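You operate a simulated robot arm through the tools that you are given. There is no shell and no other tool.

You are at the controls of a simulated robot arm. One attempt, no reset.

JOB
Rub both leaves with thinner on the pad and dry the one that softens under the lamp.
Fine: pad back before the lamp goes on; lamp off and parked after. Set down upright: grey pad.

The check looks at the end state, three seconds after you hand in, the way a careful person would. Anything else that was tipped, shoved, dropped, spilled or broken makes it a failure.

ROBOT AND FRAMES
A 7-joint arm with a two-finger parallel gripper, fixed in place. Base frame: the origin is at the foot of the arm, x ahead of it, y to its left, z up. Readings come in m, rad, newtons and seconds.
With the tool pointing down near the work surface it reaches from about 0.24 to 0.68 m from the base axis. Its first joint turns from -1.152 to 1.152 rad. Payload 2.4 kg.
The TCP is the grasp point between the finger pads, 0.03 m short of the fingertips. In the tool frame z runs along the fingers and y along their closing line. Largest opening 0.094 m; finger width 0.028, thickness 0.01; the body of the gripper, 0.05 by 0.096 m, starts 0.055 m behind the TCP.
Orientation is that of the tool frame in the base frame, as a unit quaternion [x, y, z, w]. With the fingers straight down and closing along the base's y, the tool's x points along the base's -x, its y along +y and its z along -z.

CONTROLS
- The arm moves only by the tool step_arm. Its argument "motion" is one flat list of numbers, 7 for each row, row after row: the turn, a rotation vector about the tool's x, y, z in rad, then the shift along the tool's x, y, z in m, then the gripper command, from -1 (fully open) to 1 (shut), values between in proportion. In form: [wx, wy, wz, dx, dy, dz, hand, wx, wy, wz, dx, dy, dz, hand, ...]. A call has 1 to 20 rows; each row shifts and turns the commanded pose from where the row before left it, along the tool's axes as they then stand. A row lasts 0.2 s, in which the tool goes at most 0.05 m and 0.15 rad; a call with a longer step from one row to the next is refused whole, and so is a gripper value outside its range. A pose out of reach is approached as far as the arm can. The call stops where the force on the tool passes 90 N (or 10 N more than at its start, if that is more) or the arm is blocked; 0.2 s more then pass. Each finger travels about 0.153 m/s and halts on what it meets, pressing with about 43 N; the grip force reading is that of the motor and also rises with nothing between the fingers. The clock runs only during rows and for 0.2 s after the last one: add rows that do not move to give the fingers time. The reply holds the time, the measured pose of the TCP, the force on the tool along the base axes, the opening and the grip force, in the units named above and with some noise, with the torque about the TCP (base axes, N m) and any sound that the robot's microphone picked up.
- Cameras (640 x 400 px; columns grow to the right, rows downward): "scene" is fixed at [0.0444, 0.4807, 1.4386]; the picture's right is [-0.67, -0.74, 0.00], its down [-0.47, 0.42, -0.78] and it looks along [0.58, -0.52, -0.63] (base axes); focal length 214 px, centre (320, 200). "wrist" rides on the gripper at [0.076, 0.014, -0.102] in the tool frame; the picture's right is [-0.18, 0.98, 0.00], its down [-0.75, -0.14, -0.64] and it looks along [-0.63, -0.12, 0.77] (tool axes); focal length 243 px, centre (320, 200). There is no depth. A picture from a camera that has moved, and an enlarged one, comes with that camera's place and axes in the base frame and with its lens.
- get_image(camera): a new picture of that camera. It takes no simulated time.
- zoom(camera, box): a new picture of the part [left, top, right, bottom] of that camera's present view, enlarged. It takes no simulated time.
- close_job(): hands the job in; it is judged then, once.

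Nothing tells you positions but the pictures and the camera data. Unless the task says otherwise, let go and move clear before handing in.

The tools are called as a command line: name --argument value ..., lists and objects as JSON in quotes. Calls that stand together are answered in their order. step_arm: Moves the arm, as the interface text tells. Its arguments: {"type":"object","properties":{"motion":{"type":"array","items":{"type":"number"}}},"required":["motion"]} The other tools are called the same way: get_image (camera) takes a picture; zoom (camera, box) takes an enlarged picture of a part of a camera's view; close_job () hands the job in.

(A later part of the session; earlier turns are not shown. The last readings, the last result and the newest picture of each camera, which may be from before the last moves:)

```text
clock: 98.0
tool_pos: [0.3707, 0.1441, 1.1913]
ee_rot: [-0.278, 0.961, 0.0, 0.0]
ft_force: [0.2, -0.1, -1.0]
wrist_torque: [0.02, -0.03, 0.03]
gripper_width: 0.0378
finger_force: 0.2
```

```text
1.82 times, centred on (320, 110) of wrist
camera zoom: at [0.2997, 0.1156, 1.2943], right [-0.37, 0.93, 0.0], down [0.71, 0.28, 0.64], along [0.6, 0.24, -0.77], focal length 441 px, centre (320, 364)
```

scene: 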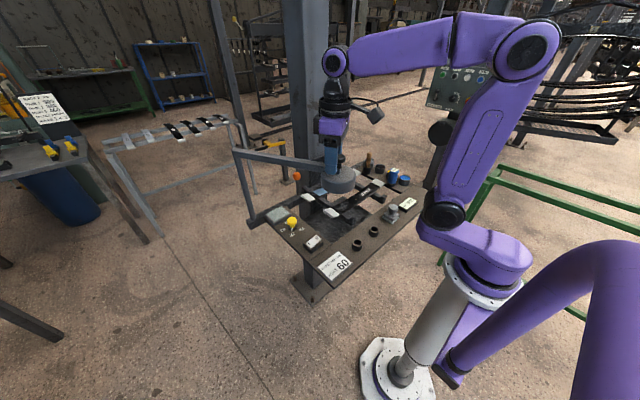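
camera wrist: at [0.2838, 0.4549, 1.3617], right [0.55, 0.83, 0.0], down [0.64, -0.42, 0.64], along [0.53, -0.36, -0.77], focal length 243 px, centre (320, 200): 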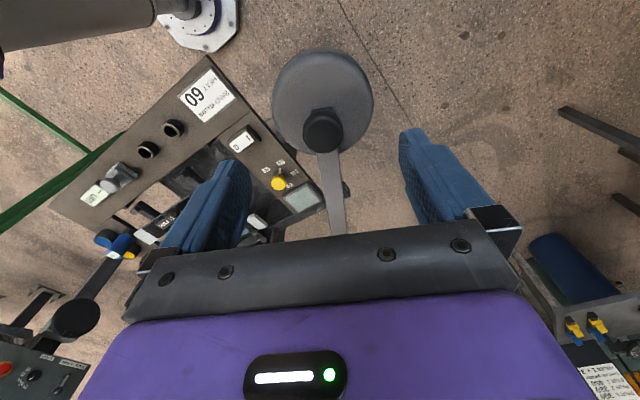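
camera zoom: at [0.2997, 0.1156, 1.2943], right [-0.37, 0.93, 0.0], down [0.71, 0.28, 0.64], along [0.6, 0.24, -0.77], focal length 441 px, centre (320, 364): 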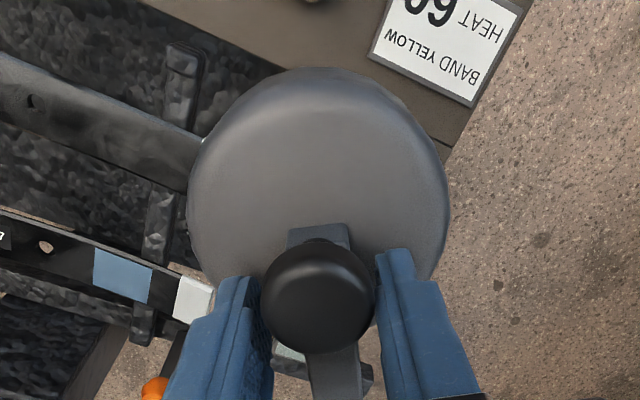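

Lamp centre is slightly outside the knob. I'll re-centre the cage outward by 9 mm and swing the remaining ~47° to bring the lamp over leaf 17's patch.

step_arm --motion '[0, 0, 0, 0.009, 0, 0, 0.2, 0, 0, -0.03, -0.00013, -0.009, 0, 0.2, 0, 0, -0.0589, -0.000529, -0.01796, 0, 0.2, 0, 0, -0.0589, -0.000529, -0.01796, 0, 0.2, 0, 0, -0.0589, -0.000529, -0.01796, 0, 0.2, 0, 0, -0.0589, -0.000529, -0.01796, 0, 0.2, 0, 0, -0.0589, -0.000529, -0.01796, 0, 0.2, 0, 0, -0.0589, -0.000529, -0.01796, 0, 0.2, 0, 0, -0.0589, -0.000529, -0.01796, 0, 0.2, 0, 0, -0.0589, -0.000529, -0.01796, 0, 0.2, 0, 0, -0.0589, -0.000529, -0.01796, 0, 0.2]'

zoom --camera "scene" --box '[230, 110, 390, 230]'

zoom --camera "wrist" --box '[160, 0, 480, 220]'

```text
clock: 100.4
tool_pos: [0.4897, 0.0255, 1.1921]
ee_rot: [-0.531, 0.847, 0.0, 0.0]
ft_force: [-0.5, 0.4, 0.5]
wrist_torque: [-0.01, -0.01, 0.01]
gripper_width: 0.0375
finger_force: 0.0
```

```text
3.33 times, centred on (310, 170) of scene
camera zoom: at [0.0444, 0.4807, 1.4386], right [-0.67, -0.74, 0.0], down [-0.47, 0.42, -0.78], along [0.58, -0.52, -0.63], focal length 715 px, centre (353, 300)
```

zoom: 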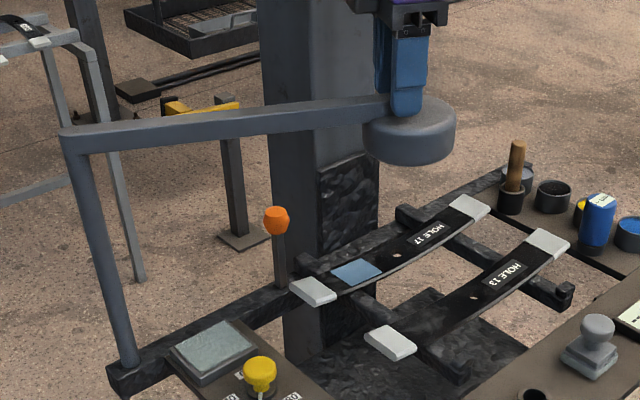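

```text
1.82 times, centred on (320, 110) of wrist
camera zoom: at [0.4443, -0.0358, 1.2943], right [-0.8, 0.59, 0.0], down [0.45, 0.62, 0.64], along [0.38, 0.52, -0.77], focal length 441 px, centre (320, 364)
```

zoom: 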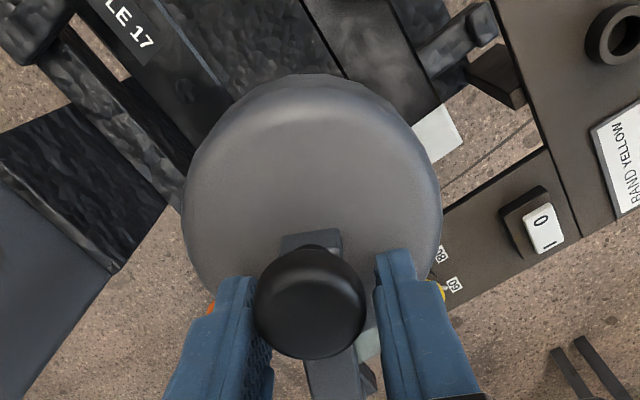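

On track: about 14° remain. I'll re-centre the cage outward again and finish the swing.

step_arm --motion '[0, 0, 0, 0.008, 0, 0, 0.2, 0, 0, -0.062, -0.000586, -0.0189, 0, 0.2, 0, 0, -0.062, -0.000586, -0.0189, 0, 0.2, 0, 0, -0.062, -0.000586, -0.0189, 0, 0.2, 0, 0, -0.04, -0.00024, -0.0122, 0, 0.2, 0, 0, 0, 0, 0, 0, 0.2]'

zoom --camera "scene" --box '[230, 110, 390, 230]'

zoom --camera "wrist" --box '[160, 0, 480, 220]'

```text
clock: 101.8
tool_pos: [0.5516, -0.0043, 1.1914]
ee_rot: [-0.624, 0.782, 0.0, 0.001]
ft_force: [-0.3, -0.6, -0.1]
wrist_torque: [0.0, -0.01, 0.01]
gripper_width: 0.0381
finger_force: 0.2
```

```text
3.33 times, centred on (310, 170) of scene
camera zoom: at [0.0445, 0.4807, 1.4386], right [-0.67, -0.74, 0.0], down [-0.47, 0.42, -0.78], along [0.58, -0.52, -0.63], focal length 715 px, centre (353, 300)
```

zoom: 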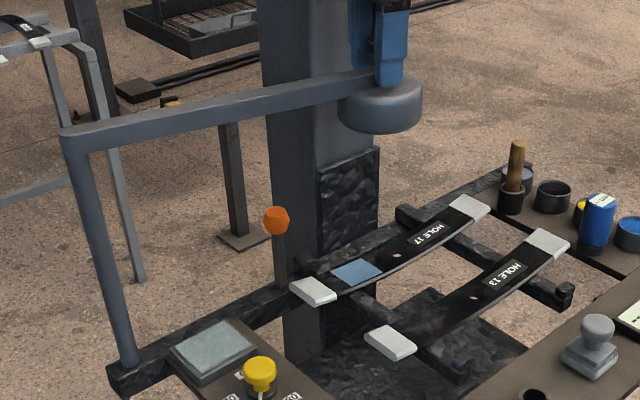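

```text
1.82 times, centred on (320, 110) of wrist
camera zoom: at [0.5204, -0.075, 1.2942], right [-0.92, 0.4, 0.0], down [0.31, 0.7, 0.64], along [0.26, 0.59, -0.77], focal length 441 px, centre (320, 364)
```

zoom: 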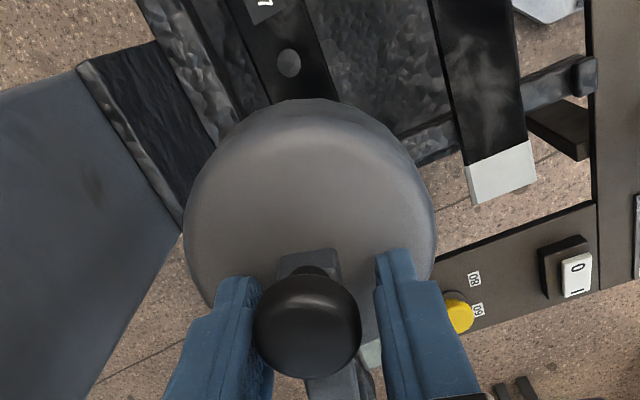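

The lamp now hangs over leaf 17 beside the patch. I'll open, lift straight off the knob, move inward and turn the wrist back.

step_arm --motion '[0, 0, 0, 0, 0, 0, -0.1, 0, 0, 0, 0, 0, 0, -0.4, 0, 0, 0, 0, 0, -0.02, -0.4, 0, 0, 0, 0, 0, -0.022, -0.4, 0, 0, 0, 0, 0, -0.022, -0.4, 0, 0, 0, 0.0066, 0.0293, 0, -0.4, 0, 0, 0, 0.0066, 0.0293, 0, -0.4, 0, 0, 0, 0.0066, 0.0293, 0, -0.4, 0, 0, 0, 0.0066, 0.0293, 0, -0.4, 0, 0, 0, 0.0066, 0.0293, 0, -0.4, 0, 0, 0, 0, 0, 0, 0.5]'

step_arm --motion '[0, 0, 0.1348, 0, 0, 0, 1, 0, 0, 0.1348, 0, 0, 0, 1, 0, 0, 0.1348, 0, 0, 0, 1, 0, 0, 0.1348, 0, 0, 0, 1, 0, 0, 0.1348, 0, 0, 0, 1, 0, 0, 0.1348, 0, 0, 0, 1, 0, 0, 0.1348, 0, 0, 0, 1, 0, 0, 0.1348, 0, 0, 0, 1, 0, 0, 0.1348, 0, 0, 0, 1, 0, 0, 0.1348, 0, 0, 0, 1, 0, 0, 0, 0, 0, 0, 1]'

get_image --camera "wrist"

get_image --camera "scene"

```text
clock: 104.2
tool_pos: [0.4007, -0.0019, 1.2544]
ee_rot: [-0.624, 0.781, 0.0, 0.0]
ft_force: [-1.1, 0.1, -0.3]
wrist_torque: [0.01, 0.01, 0.02]
gripper_width: 0.0235
finger_force: 0.0
```

```text
clock: 106.6
tool_pos: [0.4028, -0.0047, 1.2566]
ee_rot: [0.002, 1.0, 0.0, 0.001]
ft_force: [-0.2, 0.3, -0.3]
wrist_torque: [-0.05, -0.02, 0.01]
gripper_width: 0.0
finger_force: 32.8
```

```text
taken
camera wrist: at [0.3254, 0.0116, 1.3585], right [0.19, 0.98, 0.0], down [0.75, -0.14, 0.64], along [0.63, -0.12, -0.77], focal length 243 px, centre (320, 200)
```

wrist: 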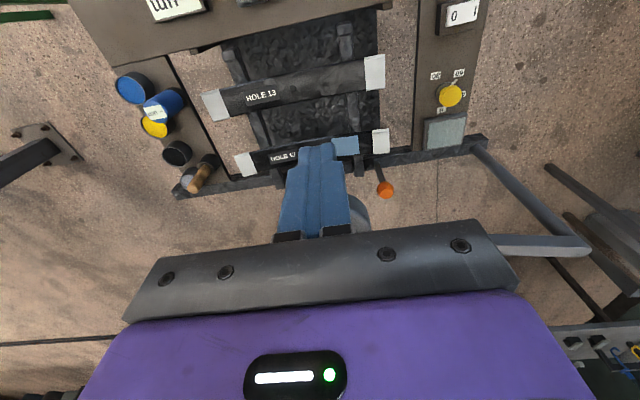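

```text
taken
```

scene: 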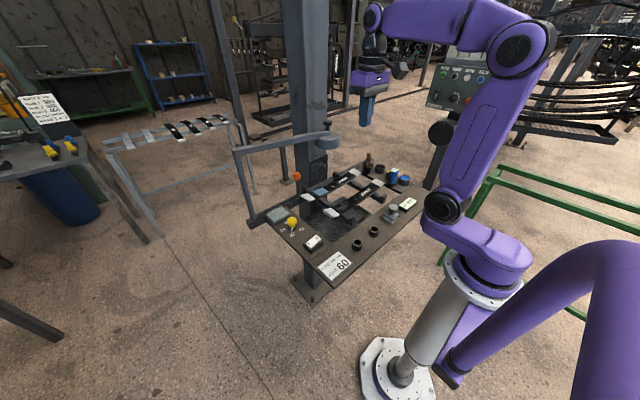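

The lamp stays in place over the leaf. Next, the rocker switch: I'll move above it with closed fingers for a closer look.

step_arm --motion '[0, 0, 0, 0.0058, 0.0325, 0.032, 1, 0, 0, 0, 0.0058, 0.0325, 0.032, 1, 0, 0, 0, 0.0058, 0.0325, 0.032, 1, 0, 0, 0, 0.0058, 0.0325, 0.032, 1, 0, 0, 0, 0.0058, 0.0325, 0.032, 1, 0, 0, 0, 0.0058, 0.0325, 0.032, 1, 0, 0, 0, 0, 0, 0, 1]'

get_image --camera "wrist"

zoom --camera "wrist" --box '[260, 60, 420, 180]'

zoom --camera "scene" --box '[290, 225, 338, 255]'

```text
clock: 108.2
tool_pos: [0.3658, 0.1898, 1.0634]
ee_rot: [0.001, 1.0, -0.001, 0.0]
ft_force: [0.5, 0.8, 0.4]
wrist_torque: [0.0, 0.02, 0.0]
gripper_width: 0.0
finger_force: 33.0
```

```text
taken
camera wrist: at [0.2891, 0.2049, 1.1674], right [0.19, 0.98, 0.0], down [0.75, -0.14, 0.64], along [0.63, -0.12, -0.77], focal length 243 px, centre (320, 200)
```

wrist: 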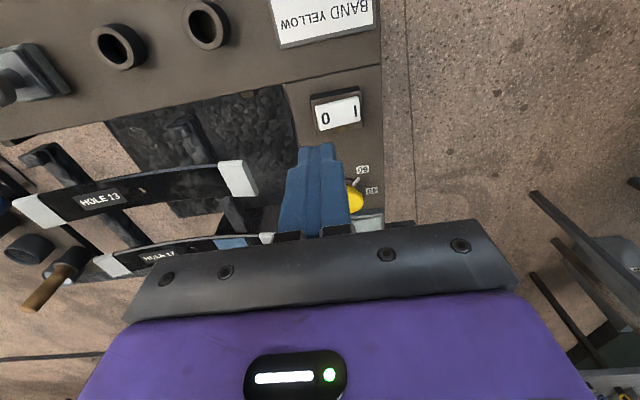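

```text
3.33 times, centred on (340, 120) of wrist
camera zoom: at [0.2891, 0.2049, 1.1674], right [0.19, 0.98, 0.0], down [0.75, -0.14, 0.64], along [0.63, -0.12, -0.77], focal length 809 px, centre (253, 467)
```

zoom: 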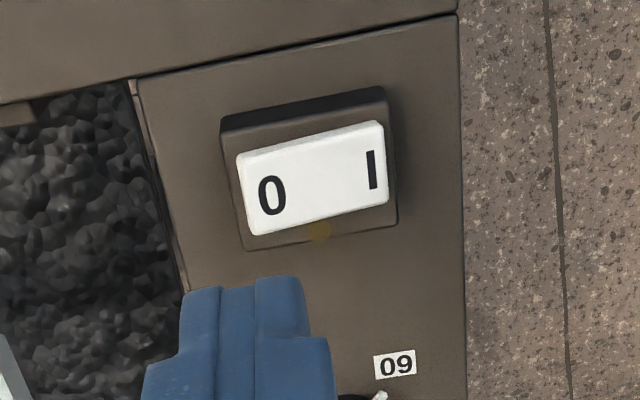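

```text
13.33 times, centred on (314, 240) of scene
camera zoom: at [0.0444, 0.4807, 1.4386], right [-0.67, -0.74, 0.0], down [-0.47, 0.42, -0.78], along [0.58, -0.52, -0.63], focal length 2860 px, centre (400, -333)
```

zoom: 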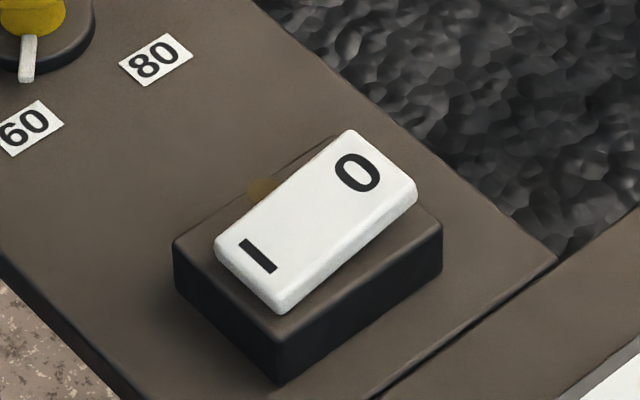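

The rocker's I end measures about 8 mm lower than its 0 end, and there is a small amber spot beside the box. I'll check the lamp itself for any glow before pressing anything.

zoom --camera "scene" --box '[290, 120, 370, 210]'

zoom --camera "scene" --box '[302, 232, 326, 250]'

zoom --camera "wrist" --box '[300, 80, 380, 140]'

```text
4.44 times, centred on (330, 165) of scene
camera zoom: at [0.0444, 0.4807, 1.4386], right [-0.67, -0.74, 0.0], down [-0.47, 0.42, -0.78], along [0.58, -0.52, -0.63], focal length 953 px, centre (276, 356)
```

zoom: 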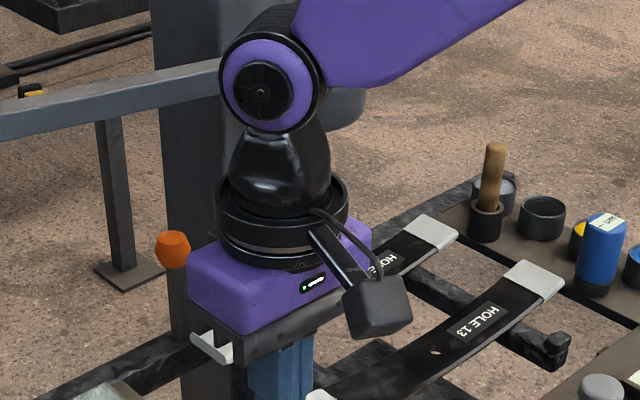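

```text
16.00 times, centred on (314, 241) of scene
camera zoom: at [0.0444, 0.4807, 1.4386], right [-0.67, -0.74, 0.0], down [-0.47, 0.42, -0.78], along [0.58, -0.52, -0.63], focal length 3432 px, centre (416, -456)
```

zoom: 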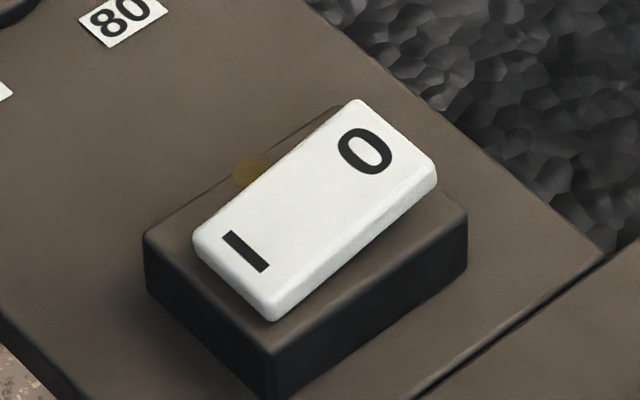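

```text
6.67 times, centred on (340, 110) of wrist
camera zoom: at [0.2891, 0.2049, 1.1674], right [0.19, 0.98, 0.0], down [0.75, -0.14, 0.64], along [0.63, -0.12, -0.77], focal length 1618 px, centre (187, 800)
```

zoom: 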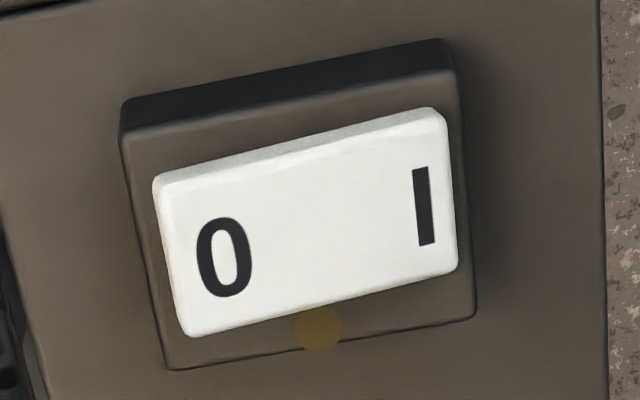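

There's no glow from the lamp and the amber spot is dark, so the lamp is off. I'll position the closed fingertips above the I end of the rocker and press gently.

step_arm --motion '[0, 0, 0, -0.0142, 0.0317, 0.02, 1, 0, 0, 0, 0, 0, 0.035, 1, 0, 0, 0, 0, 0, 0.03, 1, 0, 0, 0, 0, 0, 0.008, 1, 0, 0, 0, 0, 0, 0, 1]'

zoom --camera "wrist" --box '[240, 100, 400, 220]'

zoom --camera "scene" --box '[290, 220, 338, 255]'

```text
clock: 109.4
tool_pos: [0.3806, 0.2228, 0.9692]
ee_rot: [0.001, 1.0, 0.0, 0.0]
ft_force: [-0.2, -0.2, -0.2]
wrist_torque: [0.0, 0.0, -0.01]
gripper_width: 0.0
finger_force: 32.9
```

```text
3.33 times, centred on (320, 160) of wrist
camera zoom: at [0.3047, 0.2374, 1.0732], right [0.19, 0.98, 0.0], down [0.75, -0.14, 0.64], along [0.63, -0.12, -0.77], focal length 809 px, centre (320, 333)
```

zoom: 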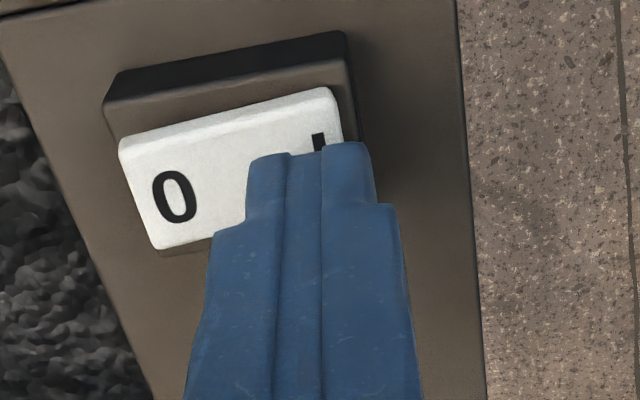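

```text
11.43 times, centred on (314, 238) of scene
camera zoom: at [0.0444, 0.4807, 1.4386], right [-0.67, -0.74, 0.0], down [-0.47, 0.42, -0.78], along [0.58, -0.52, -0.63], focal length 2451 px, centre (389, -229)
```

zoom: 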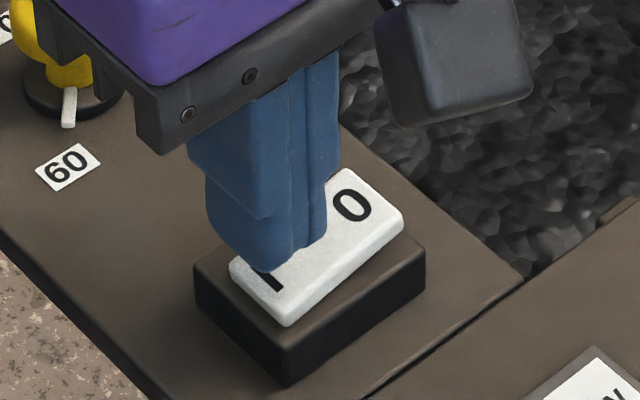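

The fingertips are just above the I end. I'll press down in small steps.

step_arm --motion '[0, 0, 0, 0, 0, 0.005, 1, 0, 0, 0, 0, 0, 0.003, 1, 0, 0, 0, 0, 0, 0, 1]'

step_arm --motion '[0, 0, 0, 0, 0, 0.002, 1, 0, 0, 0, 0, 0, 0, 1]'

```text
clock: 110.2
tool_pos: [0.382, 0.2231, 0.9625]
ee_rot: [0.001, 1.0, 0.0, -0.001]
ft_force: [-0.2, 0.1, -0.1]
wrist_torque: [0.01, -0.02, 0.0]
gripper_width: 0.0
finger_force: 32.5
```

```text
clock: 110.8
tool_pos: [0.3815, 0.2221, 0.9612]
ee_rot: [0.001, 1.0, -0.001, 0.0]
ft_force: [-0.1, 0.8, 0.6]
wrist_torque: [0.02, 0.0, -0.02]
gripper_width: 0.0
finger_force: 32.4
```

step_arm --motion '[0, 0, 0, 0, 0, 0.002, 1, 0, 0, 0, 0, 0, 0, 1]'

```text
clock: 111.4
tool_pos: [0.3829, 0.2238, 0.9579]
ee_rot: [0.001, 1.0, 0.0, 0.0]
ft_force: [-0.1, 0.2, -0.2]
wrist_torque: [-0.03, 0.02, 0.0]
gripper_width: 0.0
finger_force: 33.1
```

step_arm --motion '[0, 0, 0, 0, 0, 0.002, 1, 0, 0, 0, 0, 0, 0, 1]'

```text
clock: 112.0
tool_pos: [0.3819, 0.223, 0.9552]
ee_rot: [0.0, 1.0, 0.0, 0.0]
ft_force: [-1.2, 0.2, 1.9]
wrist_torque: [-0.03, 0.04, -0.05]
gripper_width: 0.0002
finger_force: 33.1
```

step_arm --motion '[0, 0, 0, 0, 0, 0.0015, 1, 0, 0, 0, 0, 0, 0, 1]'

zoom --camera "scene" --box '[290, 220, 338, 255]'

```text
clock: 112.6
tool_pos: [0.3826, 0.2233, 0.9544]
ee_rot: [0.001, 1.0, 0.0, 0.0]
ft_force: [0.3, -0.1, 0.2]
wrist_torque: [-0.02, -0.04, 0.0]
gripper_width: 0.0
finger_force: 32.5
```

```text
11.43 times, centred on (314, 238) of scene
camera zoom: at [0.0444, 0.4807, 1.4386], right [-0.67, -0.74, 0.0], down [-0.47, 0.42, -0.78], along [0.58, -0.52, -0.63], focal length 2451 px, centre (389, -229)
```

zoom: 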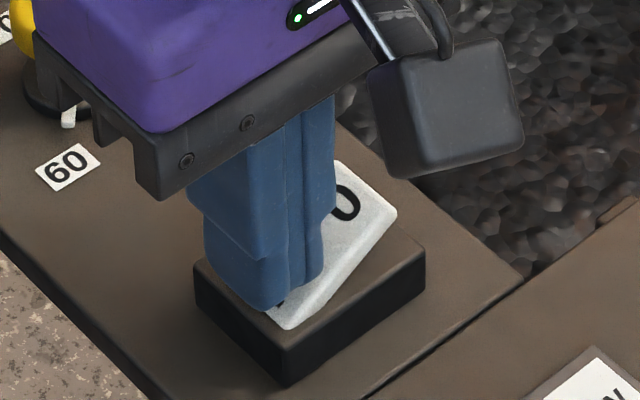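

The rocker is now tilting further with the I end going down. I'll press a little further to the stop and check whether it latches.

step_arm --motion '[0, 0, 0, 0, 0, 0.0015, 1, 0, 0, 0, 0, 0, 0, 1]'

zoom --camera "wrist" --box '[200, 60, 440, 230]'

get_image --camera "scene"

```text
clock: 113.2
tool_pos: [0.3818, 0.2239, 0.9531]
ee_rot: [0.001, 1.0, 0.001, 0.001]
ft_force: [-3.0, 1.1, 17.6]
wrist_torque: [-0.14, 0.08, -0.08]
gripper_width: 0.0001
finger_force: 33.3
```

```text
2.35 times, centred on (320, 145) of wrist
camera zoom: at [0.3055, 0.2379, 1.0567], right [0.19, 0.98, 0.0], down [0.75, -0.14, 0.64], along [0.63, -0.12, -0.77], focal length 571 px, centre (320, 329)
```

zoom: 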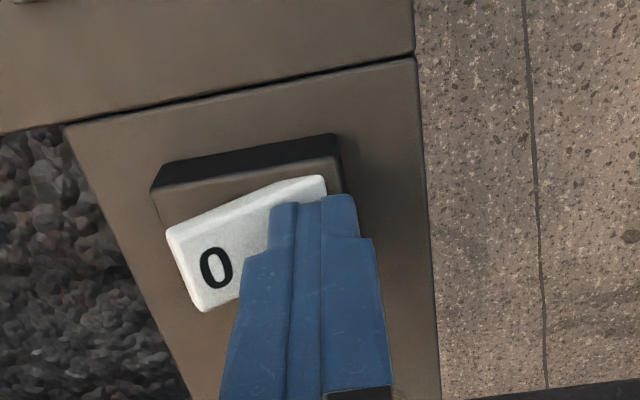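

```text
taken
```

scene: 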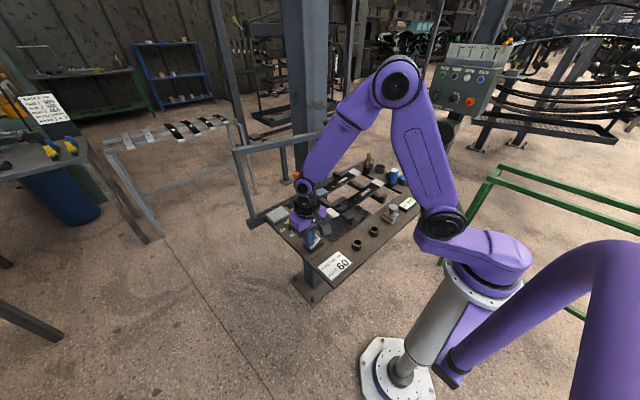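

It hit the stop at about 18 N. I'll back off and look at the switch, indicator and lamp.

step_arm --motion '[0, 0, 0, 0, 0, -0.004, 1, 0, 0, 0, 0, 0, -0.02, 1, 0, 0, 0, 0, 0, -0.04, 1, 0, 0, 0, 0.02, -0.01, -0.04, 1, 0, 0, 0, 0, 0, 0, 1]'

zoom --camera "scene" --box '[302, 232, 326, 250]'

zoom --camera "scene" --box '[290, 120, 370, 210]'

zoom --camera "wrist" --box '[200, 60, 440, 230]'

```text
clock: 114.4
tool_pos: [0.3622, 0.212, 1.0584]
ee_rot: [0.001, 1.0, 0.001, 0.0]
ft_force: [-0.4, 0.5, 0.3]
wrist_torque: [0.01, -0.03, 0.04]
gripper_width: 0.0
finger_force: 33.2
```

```text
16.00 times, centred on (314, 241) of scene
camera zoom: at [0.0444, 0.4807, 1.4386], right [-0.67, -0.74, 0.0], down [-0.47, 0.42, -0.78], along [0.58, -0.52, -0.63], focal length 3432 px, centre (416, -456)
```

zoom: 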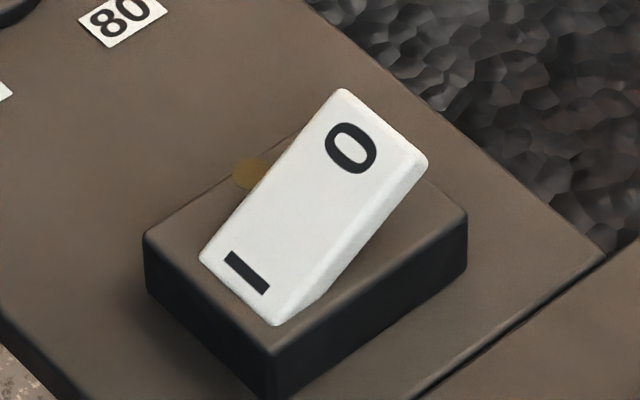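

```text
4.44 times, centred on (330, 165) of scene
camera zoom: at [0.0444, 0.4807, 1.4386], right [-0.67, -0.74, 0.0], down [-0.47, 0.42, -0.78], along [0.58, -0.52, -0.63], focal length 953 px, centre (276, 356)
```

zoom: 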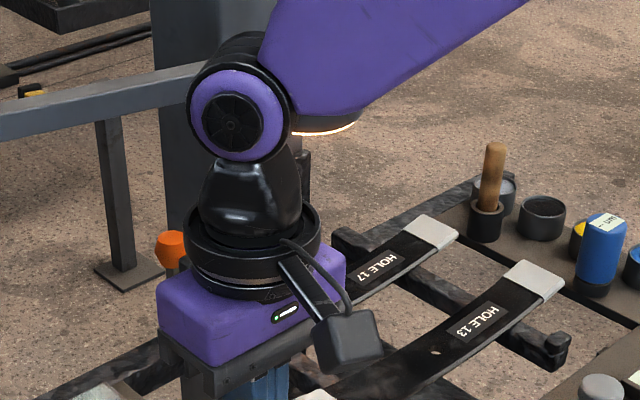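

```text
2.35 times, centred on (320, 145) of wrist
camera zoom: at [0.2861, 0.2274, 1.1605], right [0.19, 0.98, 0.0], down [0.75, -0.14, 0.64], along [0.63, -0.12, -0.77], focal length 571 px, centre (320, 329)
```

zoom: 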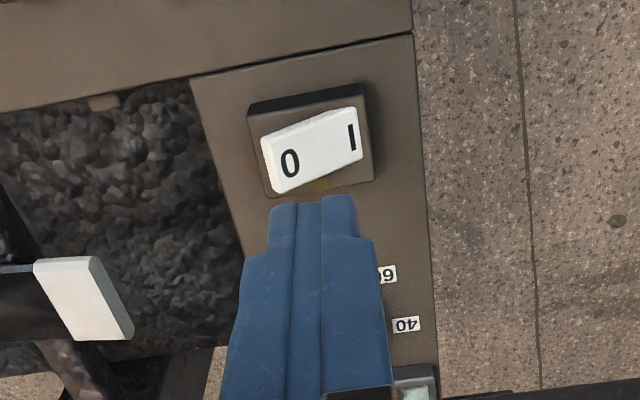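

The switch latched and the lamp is now glowing over leaf 17. I'll move the arm aside so the scene camera can watch the patch while it dries.

step_arm --motion '[0, 0, 0, 0.01, -0.04, -0.02, 1, 0, 0, 0, 0.01, -0.04, -0.02, 1, 0, 0, 0, 0.01, -0.04, -0.02, 1, 0, 0, 0, 0.01, -0.04, -0.01, 1, 0, 0, 0, 0.01, -0.04, 0, 1, 0, 0, 0, 0, -0.04, 0, 1, 0, 0, 0, 0, 0, 0, 1]'

zoom --camera "scene" --box '[270, 110, 390, 210]'

get_image --camera "wrist"

```text
clock: 116.0
tool_pos: [0.3118, -0.0293, 1.1269]
ee_rot: [0.001, 1.0, 0.0, 0.001]
ft_force: [-0.3, 0.2, 0.5]
wrist_torque: [-0.01, 0.0, -0.01]
gripper_width: 0.0
finger_force: 33.3
```

```text
4.00 times, centred on (330, 160) of scene
camera zoom: at [0.0444, 0.4807, 1.4386], right [-0.67, -0.74, 0.0], down [-0.47, 0.42, -0.78], along [0.58, -0.52, -0.63], focal length 858 px, centre (280, 360)
```

zoom: 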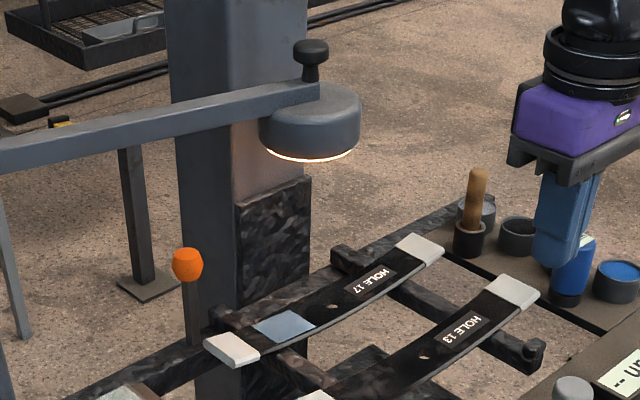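

```text
taken
camera wrist: at [0.235, -0.013, 1.2307], right [0.19, 0.98, 0.0], down [0.75, -0.14, 0.64], along [0.63, -0.12, -0.77], focal length 243 px, centre (320, 200)
```

wrist: 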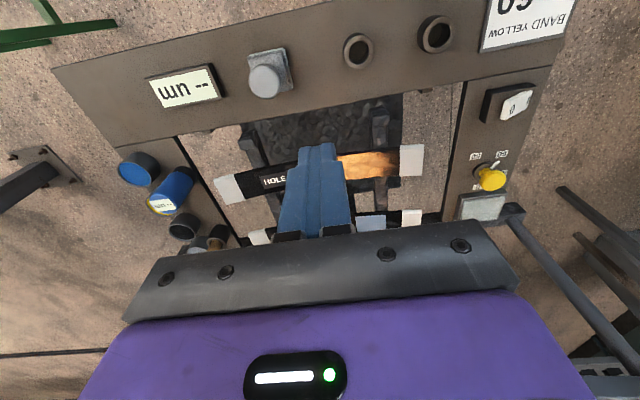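

The lamp is lit and its light falls on leaf 17. I'll wait and check the patch.

step_arm --motion '[0, 0, 0, 0, 0, 0, 1, 0, 0, 0, 0, 0, 0, 1, 0, 0, 0, 0, 0, 0, 1, 0, 0, 0, 0, 0, 0, 1, 0, 0, 0, 0, 0, 0, 1, 0, 0, 0, 0, 0, 0, 1, 0, 0, 0, 0, 0, 0, 1, 0, 0, 0, 0, 0, 0, 1, 0, 0, 0, 0, 0, 0, 1, 0, 0, 0, 0, 0, 0, 1, 0, 0, 0, 0, 0, 0, 1, 0, 0, 0, 0, 0, 0, 1, 0, 0, 0, 0, 0, 0, 1, 0, 0, 0, 0, 0, 0, 1, 0, 0, 0, 0, 0, 0, 1, 0, 0, 0, 0, 0, 0, 1, 0, 0, 0, 0, 0, 0, 1, 0, 0, 0, 0, 0, 0, 1, 0, 0, 0, 0, 0, 0, 1, 0, 0, 0, 0, 0, 0, 1]'

zoom --camera "scene" --box '[290, 165, 386, 225]'

zoom --camera "scene" --box '[290, 200, 338, 250]'

```text
clock: 120.2
tool_pos: [0.3105, -0.026, 1.1283]
ee_rot: [0.0, 1.0, -0.001, 0.0]
ft_force: [-0.4, 0.1, -0.3]
wrist_torque: [0.03, 0.0, 0.04]
gripper_width: 0.0
finger_force: 32.9
```

```text
6.67 times, centred on (338, 195) of scene
camera zoom: at [0.0444, 0.4807, 1.4386], right [-0.67, -0.74, 0.0], down [-0.47, 0.42, -0.78], along [0.58, -0.52, -0.63], focal length 1430 px, centre (200, 233)
```

zoom: 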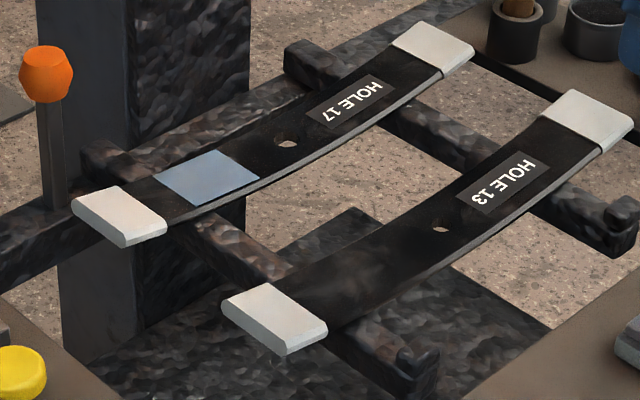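

```text
8.00 times, centred on (314, 225) of scene
camera zoom: at [0.0444, 0.4807, 1.4386], right [-0.67, -0.74, 0.0], down [-0.47, 0.42, -0.78], along [0.58, -0.52, -0.63], focal length 1716 px, centre (368, 0)
```

zoom: 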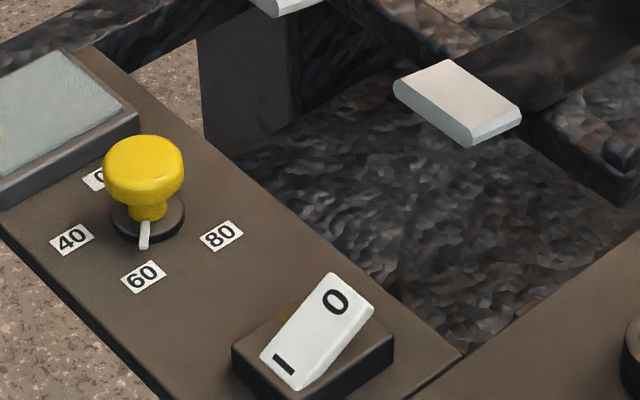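

step_arm --motion '[0, 0, 0, 0, 0, 0, 1, 0, 0, 0, 0, 0, 0, 1, 0, 0, 0, 0, 0, 0, 1, 0, 0, 0, 0, 0, 0, 1, 0, 0, 0, 0, 0, 0, 1, 0, 0, 0, 0, 0, 0, 1, 0, 0, 0, 0, 0, 0, 1, 0, 0, 0, 0, 0, 0, 1, 0, 0, 0, 0, 0, 0, 1, 0, 0, 0, 0, 0, 0, 1, 0, 0, 0, 0, 0, 0, 1, 0, 0, 0, 0, 0, 0, 1, 0, 0, 0, 0, 0, 0, 1, 0, 0, 0, 0, 0, 0, 1, 0, 0, 0, 0, 0, 0, 1, 0, 0, 0, 0, 0, 0, 1, 0, 0, 0, 0, 0, 0, 1, 0, 0, 0, 0, 0, 0, 1, 0, 0, 0, 0, 0, 0, 1, 0, 0, 0, 0, 0, 0, 1]'

zoom --camera "scene" --box '[290, 165, 386, 225]'

```text
clock: 124.4
tool_pos: [0.3114, -0.027, 1.1278]
ee_rot: [0.001, 1.0, 0.0, 0.0]
ft_force: [0.6, -0.3, 1.2]
wrist_torque: [-0.01, 0.02, 0.04]
gripper_width: 0.0
finger_force: 33.2
```

```text
6.67 times, centred on (338, 195) of scene
camera zoom: at [0.0444, 0.4807, 1.4386], right [-0.67, -0.74, 0.0], down [-0.47, 0.42, -0.78], along [0.58, -0.52, -0.63], focal length 1430 px, centre (200, 233)
```

zoom: 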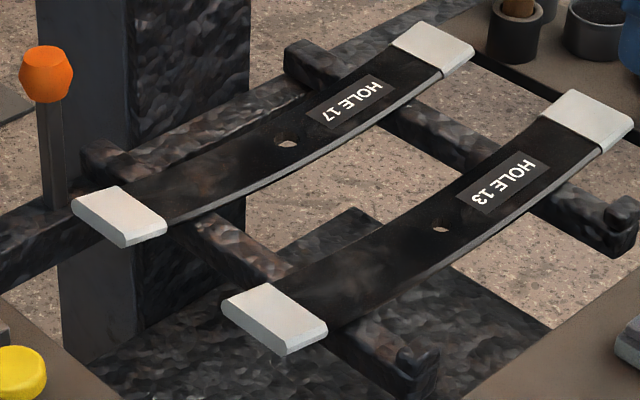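

The blue patch has disappeared, so leaf 17 is dry. Now the lamp goes off: I'll go above the raised 0 end of the rocker.

step_arm --motion '[0, 0, 0, -0.0115, 0.0362, 0.0213, 1, 0, 0, 0, -0.0115, 0.0362, 0.0213, 1, 0, 0, 0, -0.0115, 0.0362, 0.0213, 1, 0, 0, 0, -0.0115, 0.0362, 0.0213, 1, 0, 0, 0, -0.0115, 0.0362, 0.0213, 1, 0, 0, 0, -0.0115, 0.0362, 0.0213, 1, 0, 0, 0, 0, 0, 0.013, 1, 0, 0, 0, 0, 0, 0, 1]'

zoom --camera "scene" --box '[290, 220, 338, 255]'

zoom --camera "wrist" --box '[200, 60, 440, 230]'

```text
clock: 126.2
tool_pos: [0.3806, 0.191, 0.9868]
ee_rot: [0.001, 1.0, 0.0, -0.001]
ft_force: [0.6, 0.4, -1.0]
wrist_torque: [-0.02, -0.04, -0.01]
gripper_width: 0.0001
finger_force: 33.3
```

```text
11.43 times, centred on (314, 238) of scene
camera zoom: at [0.0444, 0.4807, 1.4386], right [-0.67, -0.74, 0.0], down [-0.47, 0.42, -0.78], along [0.58, -0.52, -0.63], focal length 2451 px, centre (389, -229)
```

zoom: 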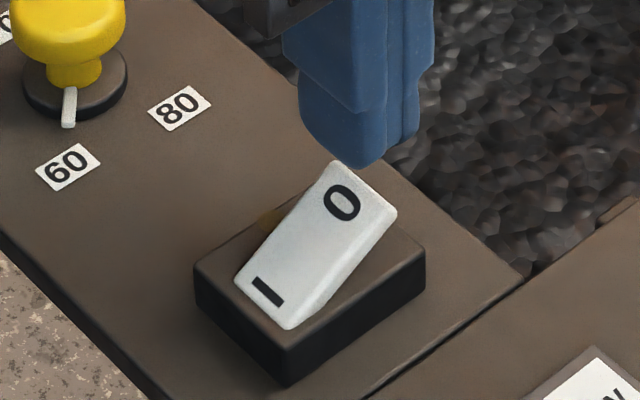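

```text
2.35 times, centred on (320, 145) of wrist
camera zoom: at [0.3045, 0.2054, 1.0887], right [0.19, 0.98, 0.0], down [0.75, -0.14, 0.64], along [0.63, -0.12, -0.77], focal length 571 px, centre (320, 329)
```

zoom: 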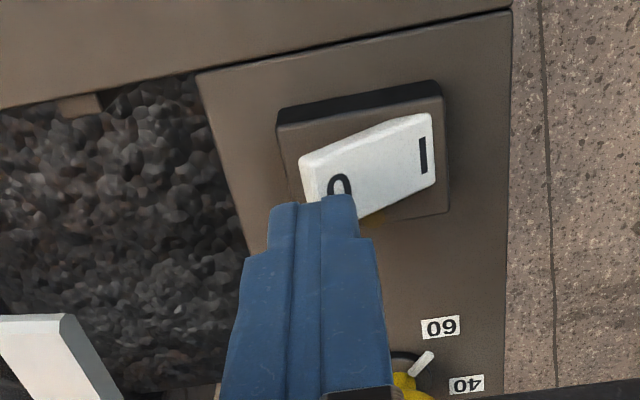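

step_arm --motion '[0, 0, 0, 0, 0.002, 0.005, 1, 0, 0, 0, 0, 0, 0.005, 1, 0, 0, 0, 0, 0, 0.003, 1, 0, 0, 0, 0, 0, 0, 1]'

zoom --camera "scene" --box '[290, 220, 338, 255]'

```text
clock: 127.2
tool_pos: [0.3813, 0.1905, 0.9751]
ee_rot: [0.001, 1.0, 0.001, 0.0]
ft_force: [1.7, -0.3, 0.1]
wrist_torque: [0.01, 0.02, 0.0]
gripper_width: 0.0001
finger_force: 33.0
```

```text
11.43 times, centred on (314, 238) of scene
camera zoom: at [0.0444, 0.4807, 1.4386], right [-0.67, -0.74, 0.0], down [-0.47, 0.42, -0.78], along [0.58, -0.52, -0.63], focal length 2451 px, centre (389, -229)
```

zoom: 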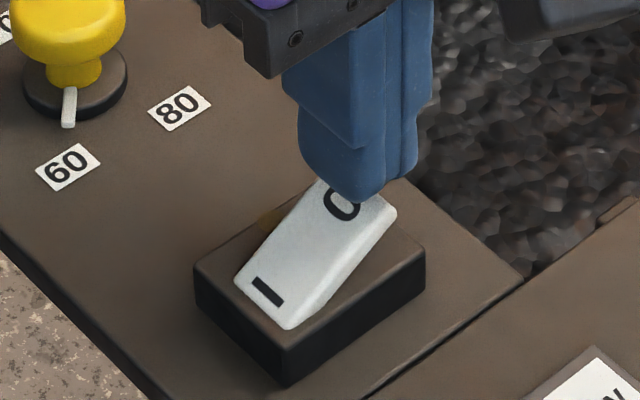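

step_arm --motion '[0, 0, 0, 0, 0, 0.003, 1, 0, 0, 0, 0, 0, 0.003, 1, 0, 0, 0, 0, 0, 0, 1]'

zoom --camera "scene" --box '[290, 220, 338, 255]'

```text
clock: 128.0
tool_pos: [0.3808, 0.1914, 0.9682]
ee_rot: [0.001, 1.0, 0.0, 0.001]
ft_force: [-0.5, 0.0, 0.9]
wrist_torque: [0.0, 0.01, 0.01]
gripper_width: 0.0
finger_force: 32.3
```

```text
11.43 times, centred on (314, 238) of scene
camera zoom: at [0.0444, 0.4807, 1.4386], right [-0.67, -0.74, 0.0], down [-0.47, 0.42, -0.78], along [0.58, -0.52, -0.63], focal length 2451 px, centre (389, -229)
```

zoom: 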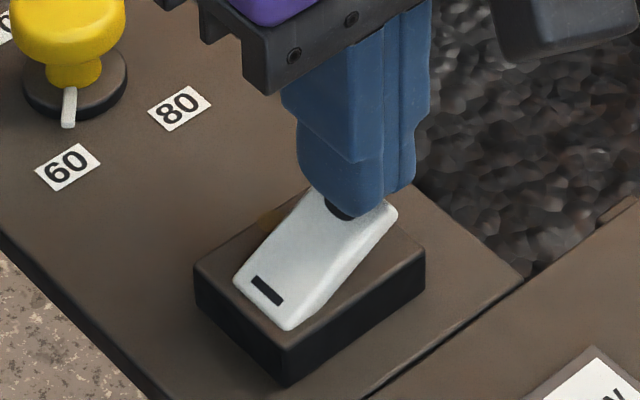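

step_arm --motion '[0, 0, 0, 0, 0, 0.003, 1, 0, 0, 0, 0, 0, 0.002, 1, 0, 0, 0, 0, 0, 0, 1]'

zoom --camera "scene" --box '[290, 220, 338, 255]'

```text
clock: 128.8
tool_pos: [0.38, 0.1922, 0.9619]
ee_rot: [0.001, 1.0, 0.0, 0.001]
ft_force: [-0.5, -0.3, 0.1]
wrist_torque: [0.0, 0.0, 0.0]
gripper_width: 0.0
finger_force: 32.8
```

```text
11.43 times, centred on (314, 238) of scene
camera zoom: at [0.0444, 0.4807, 1.4386], right [-0.67, -0.74, 0.0], down [-0.47, 0.42, -0.78], along [0.58, -0.52, -0.63], focal length 2451 px, centre (389, -229)
```

zoom: 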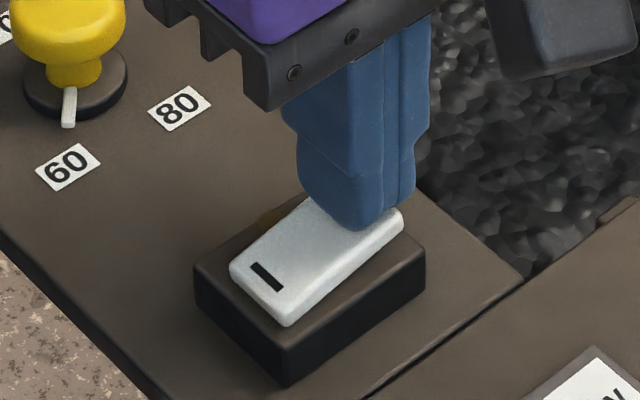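

The rocker has rotated back to about its initial position. I'll press slightly more to seat it, then rise and check the lamp.

step_arm --motion '[0, 0, 0, 0, 0, 0.0015, 1, 0, 0, 0, 0, 0, 0, 1]'

```text
clock: 129.4
tool_pos: [0.381, 0.1927, 0.9611]
ee_rot: [0.001, 1.0, 0.0, 0.0]
ft_force: [-5.9, -3.9, 22.8]
wrist_torque: [-0.27, 0.19, 0.01]
gripper_width: 0.0
finger_force: 33.5
```

step_arm --motion '[0, 0, 0, 0, 0, -0.004, 1, 0, 0, 0, 0, 0, -0.02, 1, 0, 0, 0, 0.01, -0.03, -0.04, 1, 0, 0, 0, 0.01, -0.04, -0.04, 1, 0, 0, 0, 0.01, -0.04, -0.04, 1, 0, 0, 0, 0.01, -0.04, -0.04, 1, 0, 0, 0, 0.01, -0.04, -0.02, 1, 0, 0, 0, 0, 0, 0, 1]'

zoom --camera "scene" --box '[302, 232, 326, 250]'

zoom --camera "scene" --box '[230, 110, 390, 230]'

get_image --camera "wrist"

```text
refused: row 3 steps farther than a row can; nothing moved
```

```text
16.00 times, centred on (314, 241) of scene
camera zoom: at [0.044, 0.4805, 1.4387], right [-0.67, -0.74, 0.0], down [-0.47, 0.42, -0.78], along [0.58, -0.52, -0.63], focal length 3432 px, centre (416, -456)
```

zoom: 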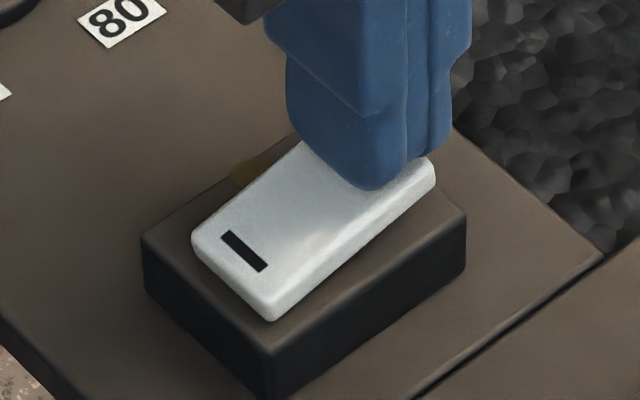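

```text
3.33 times, centred on (310, 170) of scene
camera zoom: at [0.044, 0.4805, 1.4387], right [-0.67, -0.74, 0.0], down [-0.47, 0.42, -0.78], along [0.58, -0.52, -0.63], focal length 715 px, centre (353, 300)
```

zoom: 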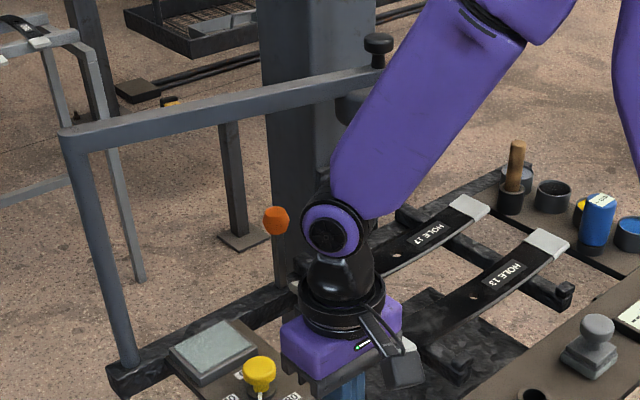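

```text
taken
camera wrist: at [0.3046, 0.2066, 1.0645], right [0.19, 0.98, 0.0], down [0.75, -0.14, 0.64], along [0.63, -0.12, -0.77], focal length 243 px, centre (320, 200)
```

wrist: 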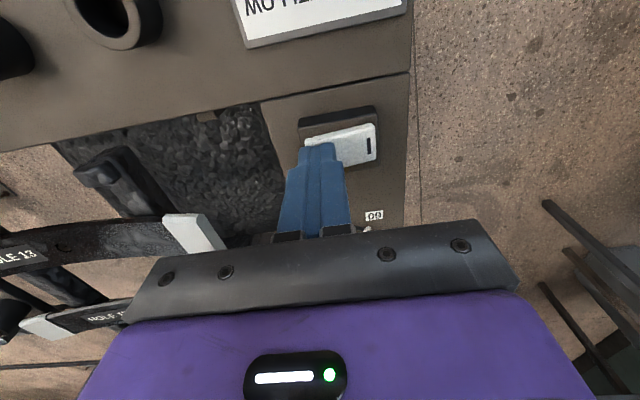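

That retreat was refused because one row was too long. I'll repeat it with shorter rows and then look at the lamp.

step_arm --motion '[0, 0, 0, 0, 0, -0.004, 1, 0, 0, 0, 0, 0, -0.02, 1, 0, 0, 0, 0, 0, -0.04, 1, 0, 0, 0, 0.007, -0.03, -0.035, 1, 0, 0, 0, 0.007, -0.03, -0.035, 1, 0, 0, 0, 0.007, -0.03, -0.035, 1, 0, 0, 0, 0.007, -0.03, -0.035, 1, 0, 0, 0, 0.007, -0.03, -0.03, 1, 0, 0, 0, 0, 0, 0, 1]'

zoom --camera "scene" --box '[302, 232, 326, 250]'

zoom --camera "scene" --box '[230, 110, 390, 230]'

get_image --camera "wrist"

```text
clock: 131.4
tool_pos: [0.3461, 0.0417, 1.1948]
ee_rot: [0.0, 1.0, -0.001, 0.0]
ft_force: [0.3, 0.2, -0.2]
wrist_torque: [0.0, -0.04, -0.01]
gripper_width: 0.0
finger_force: 33.2
```

```text
16.00 times, centred on (314, 241) of scene
camera zoom: at [0.0444, 0.4807, 1.4386], right [-0.67, -0.74, 0.0], down [-0.47, 0.42, -0.78], along [0.58, -0.52, -0.63], focal length 3432 px, centre (416, -456)
```

zoom: 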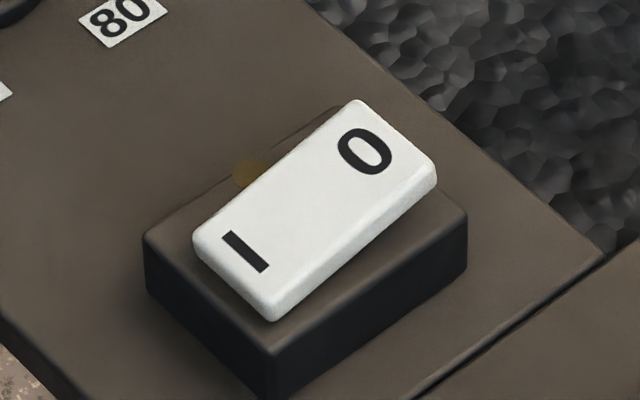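

```text
3.33 times, centred on (310, 170) of scene
camera zoom: at [0.0444, 0.4807, 1.4386], right [-0.67, -0.74, 0.0], down [-0.47, 0.42, -0.78], along [0.58, -0.52, -0.63], focal length 715 px, centre (353, 300)
```

zoom: 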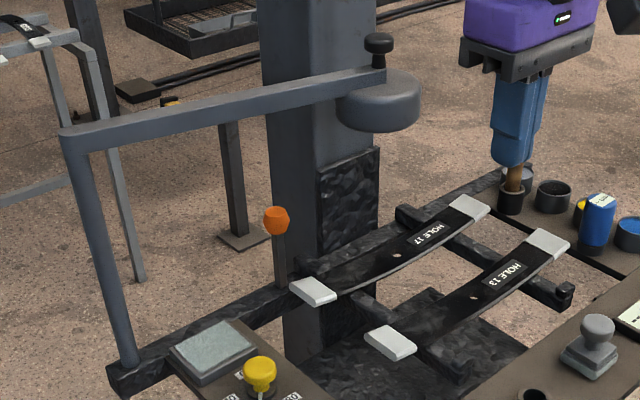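

```text
taken
camera wrist: at [0.2696, 0.0568, 1.2966], right [0.19, 0.98, 0.0], down [0.75, -0.14, 0.64], along [0.63, -0.12, -0.77], focal length 243 px, centre (320, 200)
```

wrist: 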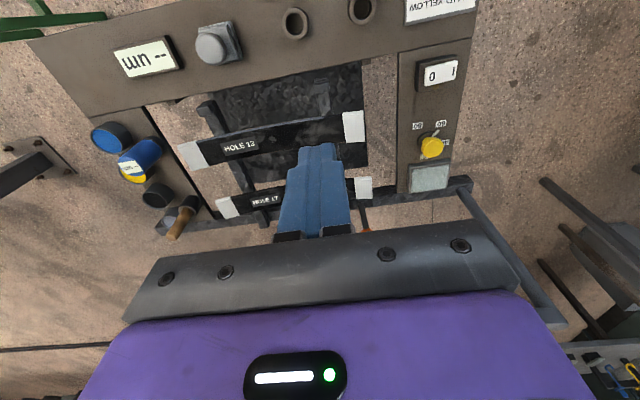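

The lamp is off and the rocker is back as it was. To park the lamp, I'll retrace my path to above its knob.

step_arm --motion '[0, 0, 0, -0.0185, -0.0152, -0.0205, 0.5, 0, 0, 0, -0.0185, -0.0152, -0.0205, 0, 0, 0, 0, -0.0185, -0.0152, -0.0205, -0.4, 0, 0, -0.1348, 0, 0, 0, -0.4, 0, 0, -0.1348, 0, 0, 0, -0.4, 0, 0, -0.1348, 0, 0, 0, -0.4, 0, 0, -0.1348, 0, 0, 0, -0.4, 0, 0, -0.1348, 0, 0, 0, -0.4, 0, 0, -0.1348, 0, 0, 0, -0.4, 0, 0, -0.1348, 0, 0, 0, -0.4, 0, 0, -0.1348, 0, 0, 0, -0.4, 0, 0, -0.1348, 0, 0, 0, -0.4, 0, 0, -0.1348, 0, 0, 0, -0.4, 0, 0, 0, 0, 0, 0, -0.4]'

get_image --camera "wrist"

```text
clock: 134.4
tool_pos: [0.4013, -0.0038, 1.2552]
ee_rot: [-0.623, 0.782, -0.001, 0.0]
ft_force: [-0.5, 0.4, 0.3]
wrist_torque: [0.06, 0.02, -0.01]
gripper_width: 0.0661
finger_force: 0.1
```

```text
taken
camera wrist: at [0.3703, -0.0741, 1.3592], right [-0.92, 0.4, 0.0], down [0.3, 0.7, 0.64], along [0.26, 0.59, -0.77], focal length 243 px, centre (320, 200)
```

wrist: 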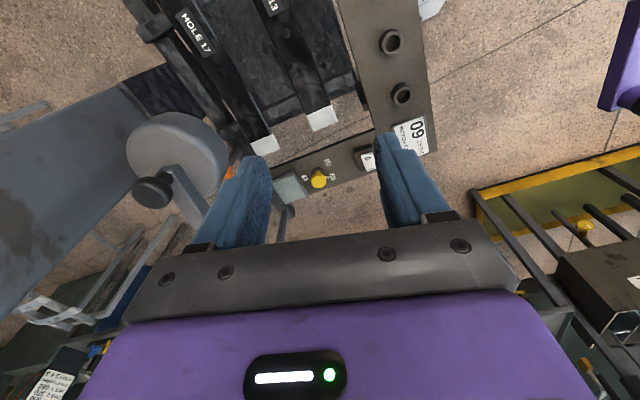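

step_arm --motion '[0, 0, 0, -0.0066, -0.0293, 0, -0.4, 0, 0, 0, -0.0066, -0.0293, 0, -0.4, 0, 0, 0, -0.0066, -0.0293, 0, -0.4, 0, 0, 0, -0.0066, -0.0293, 0, -0.4, 0, 0, 0, -0.0066, -0.0293, 0, -0.4, 0, 0, 0, 0, 0, 0, -0.4]'

zoom --camera "wrist" --box '[160, 0, 480, 220]'

zoom --camera "scene" --box '[270, 80, 390, 180]'

```text
clock: 135.8
tool_pos: [0.5496, -0.0037, 1.2554]
ee_rot: [-0.623, 0.782, 0.0, -0.001]
ft_force: [-0.7, 0.0, 0.2]
wrist_torque: [0.03, 0.02, 0.0]
gripper_width: 0.0657
finger_force: 0.0
```

```text
1.82 times, centred on (320, 110) of wrist
camera zoom: at [0.5195, -0.0744, 1.3597], right [-0.92, 0.4, 0.0], down [0.31, 0.7, 0.64], along [0.26, 0.59, -0.77], focal length 441 px, centre (320, 364)
```

zoom: 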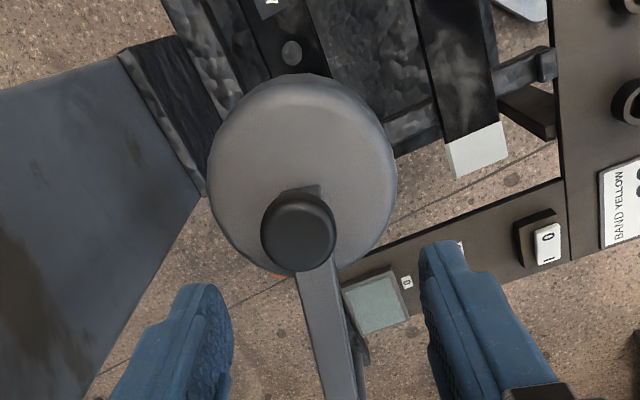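

```text
4.00 times, centred on (330, 130) of scene
camera zoom: at [0.0444, 0.4807, 1.4386], right [-0.67, -0.74, 0.0], down [-0.47, 0.42, -0.78], along [0.58, -0.52, -0.63], focal length 858 px, centre (280, 480)
```

zoom: 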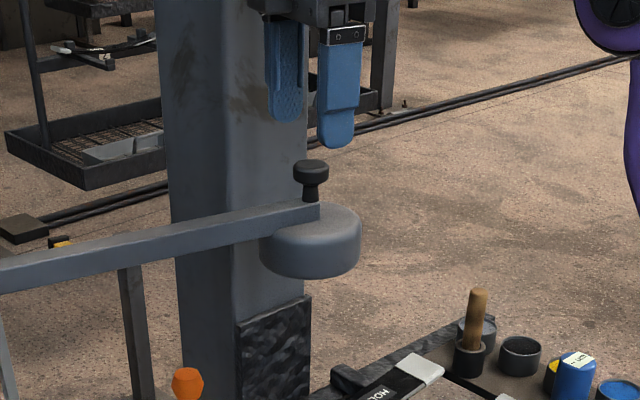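

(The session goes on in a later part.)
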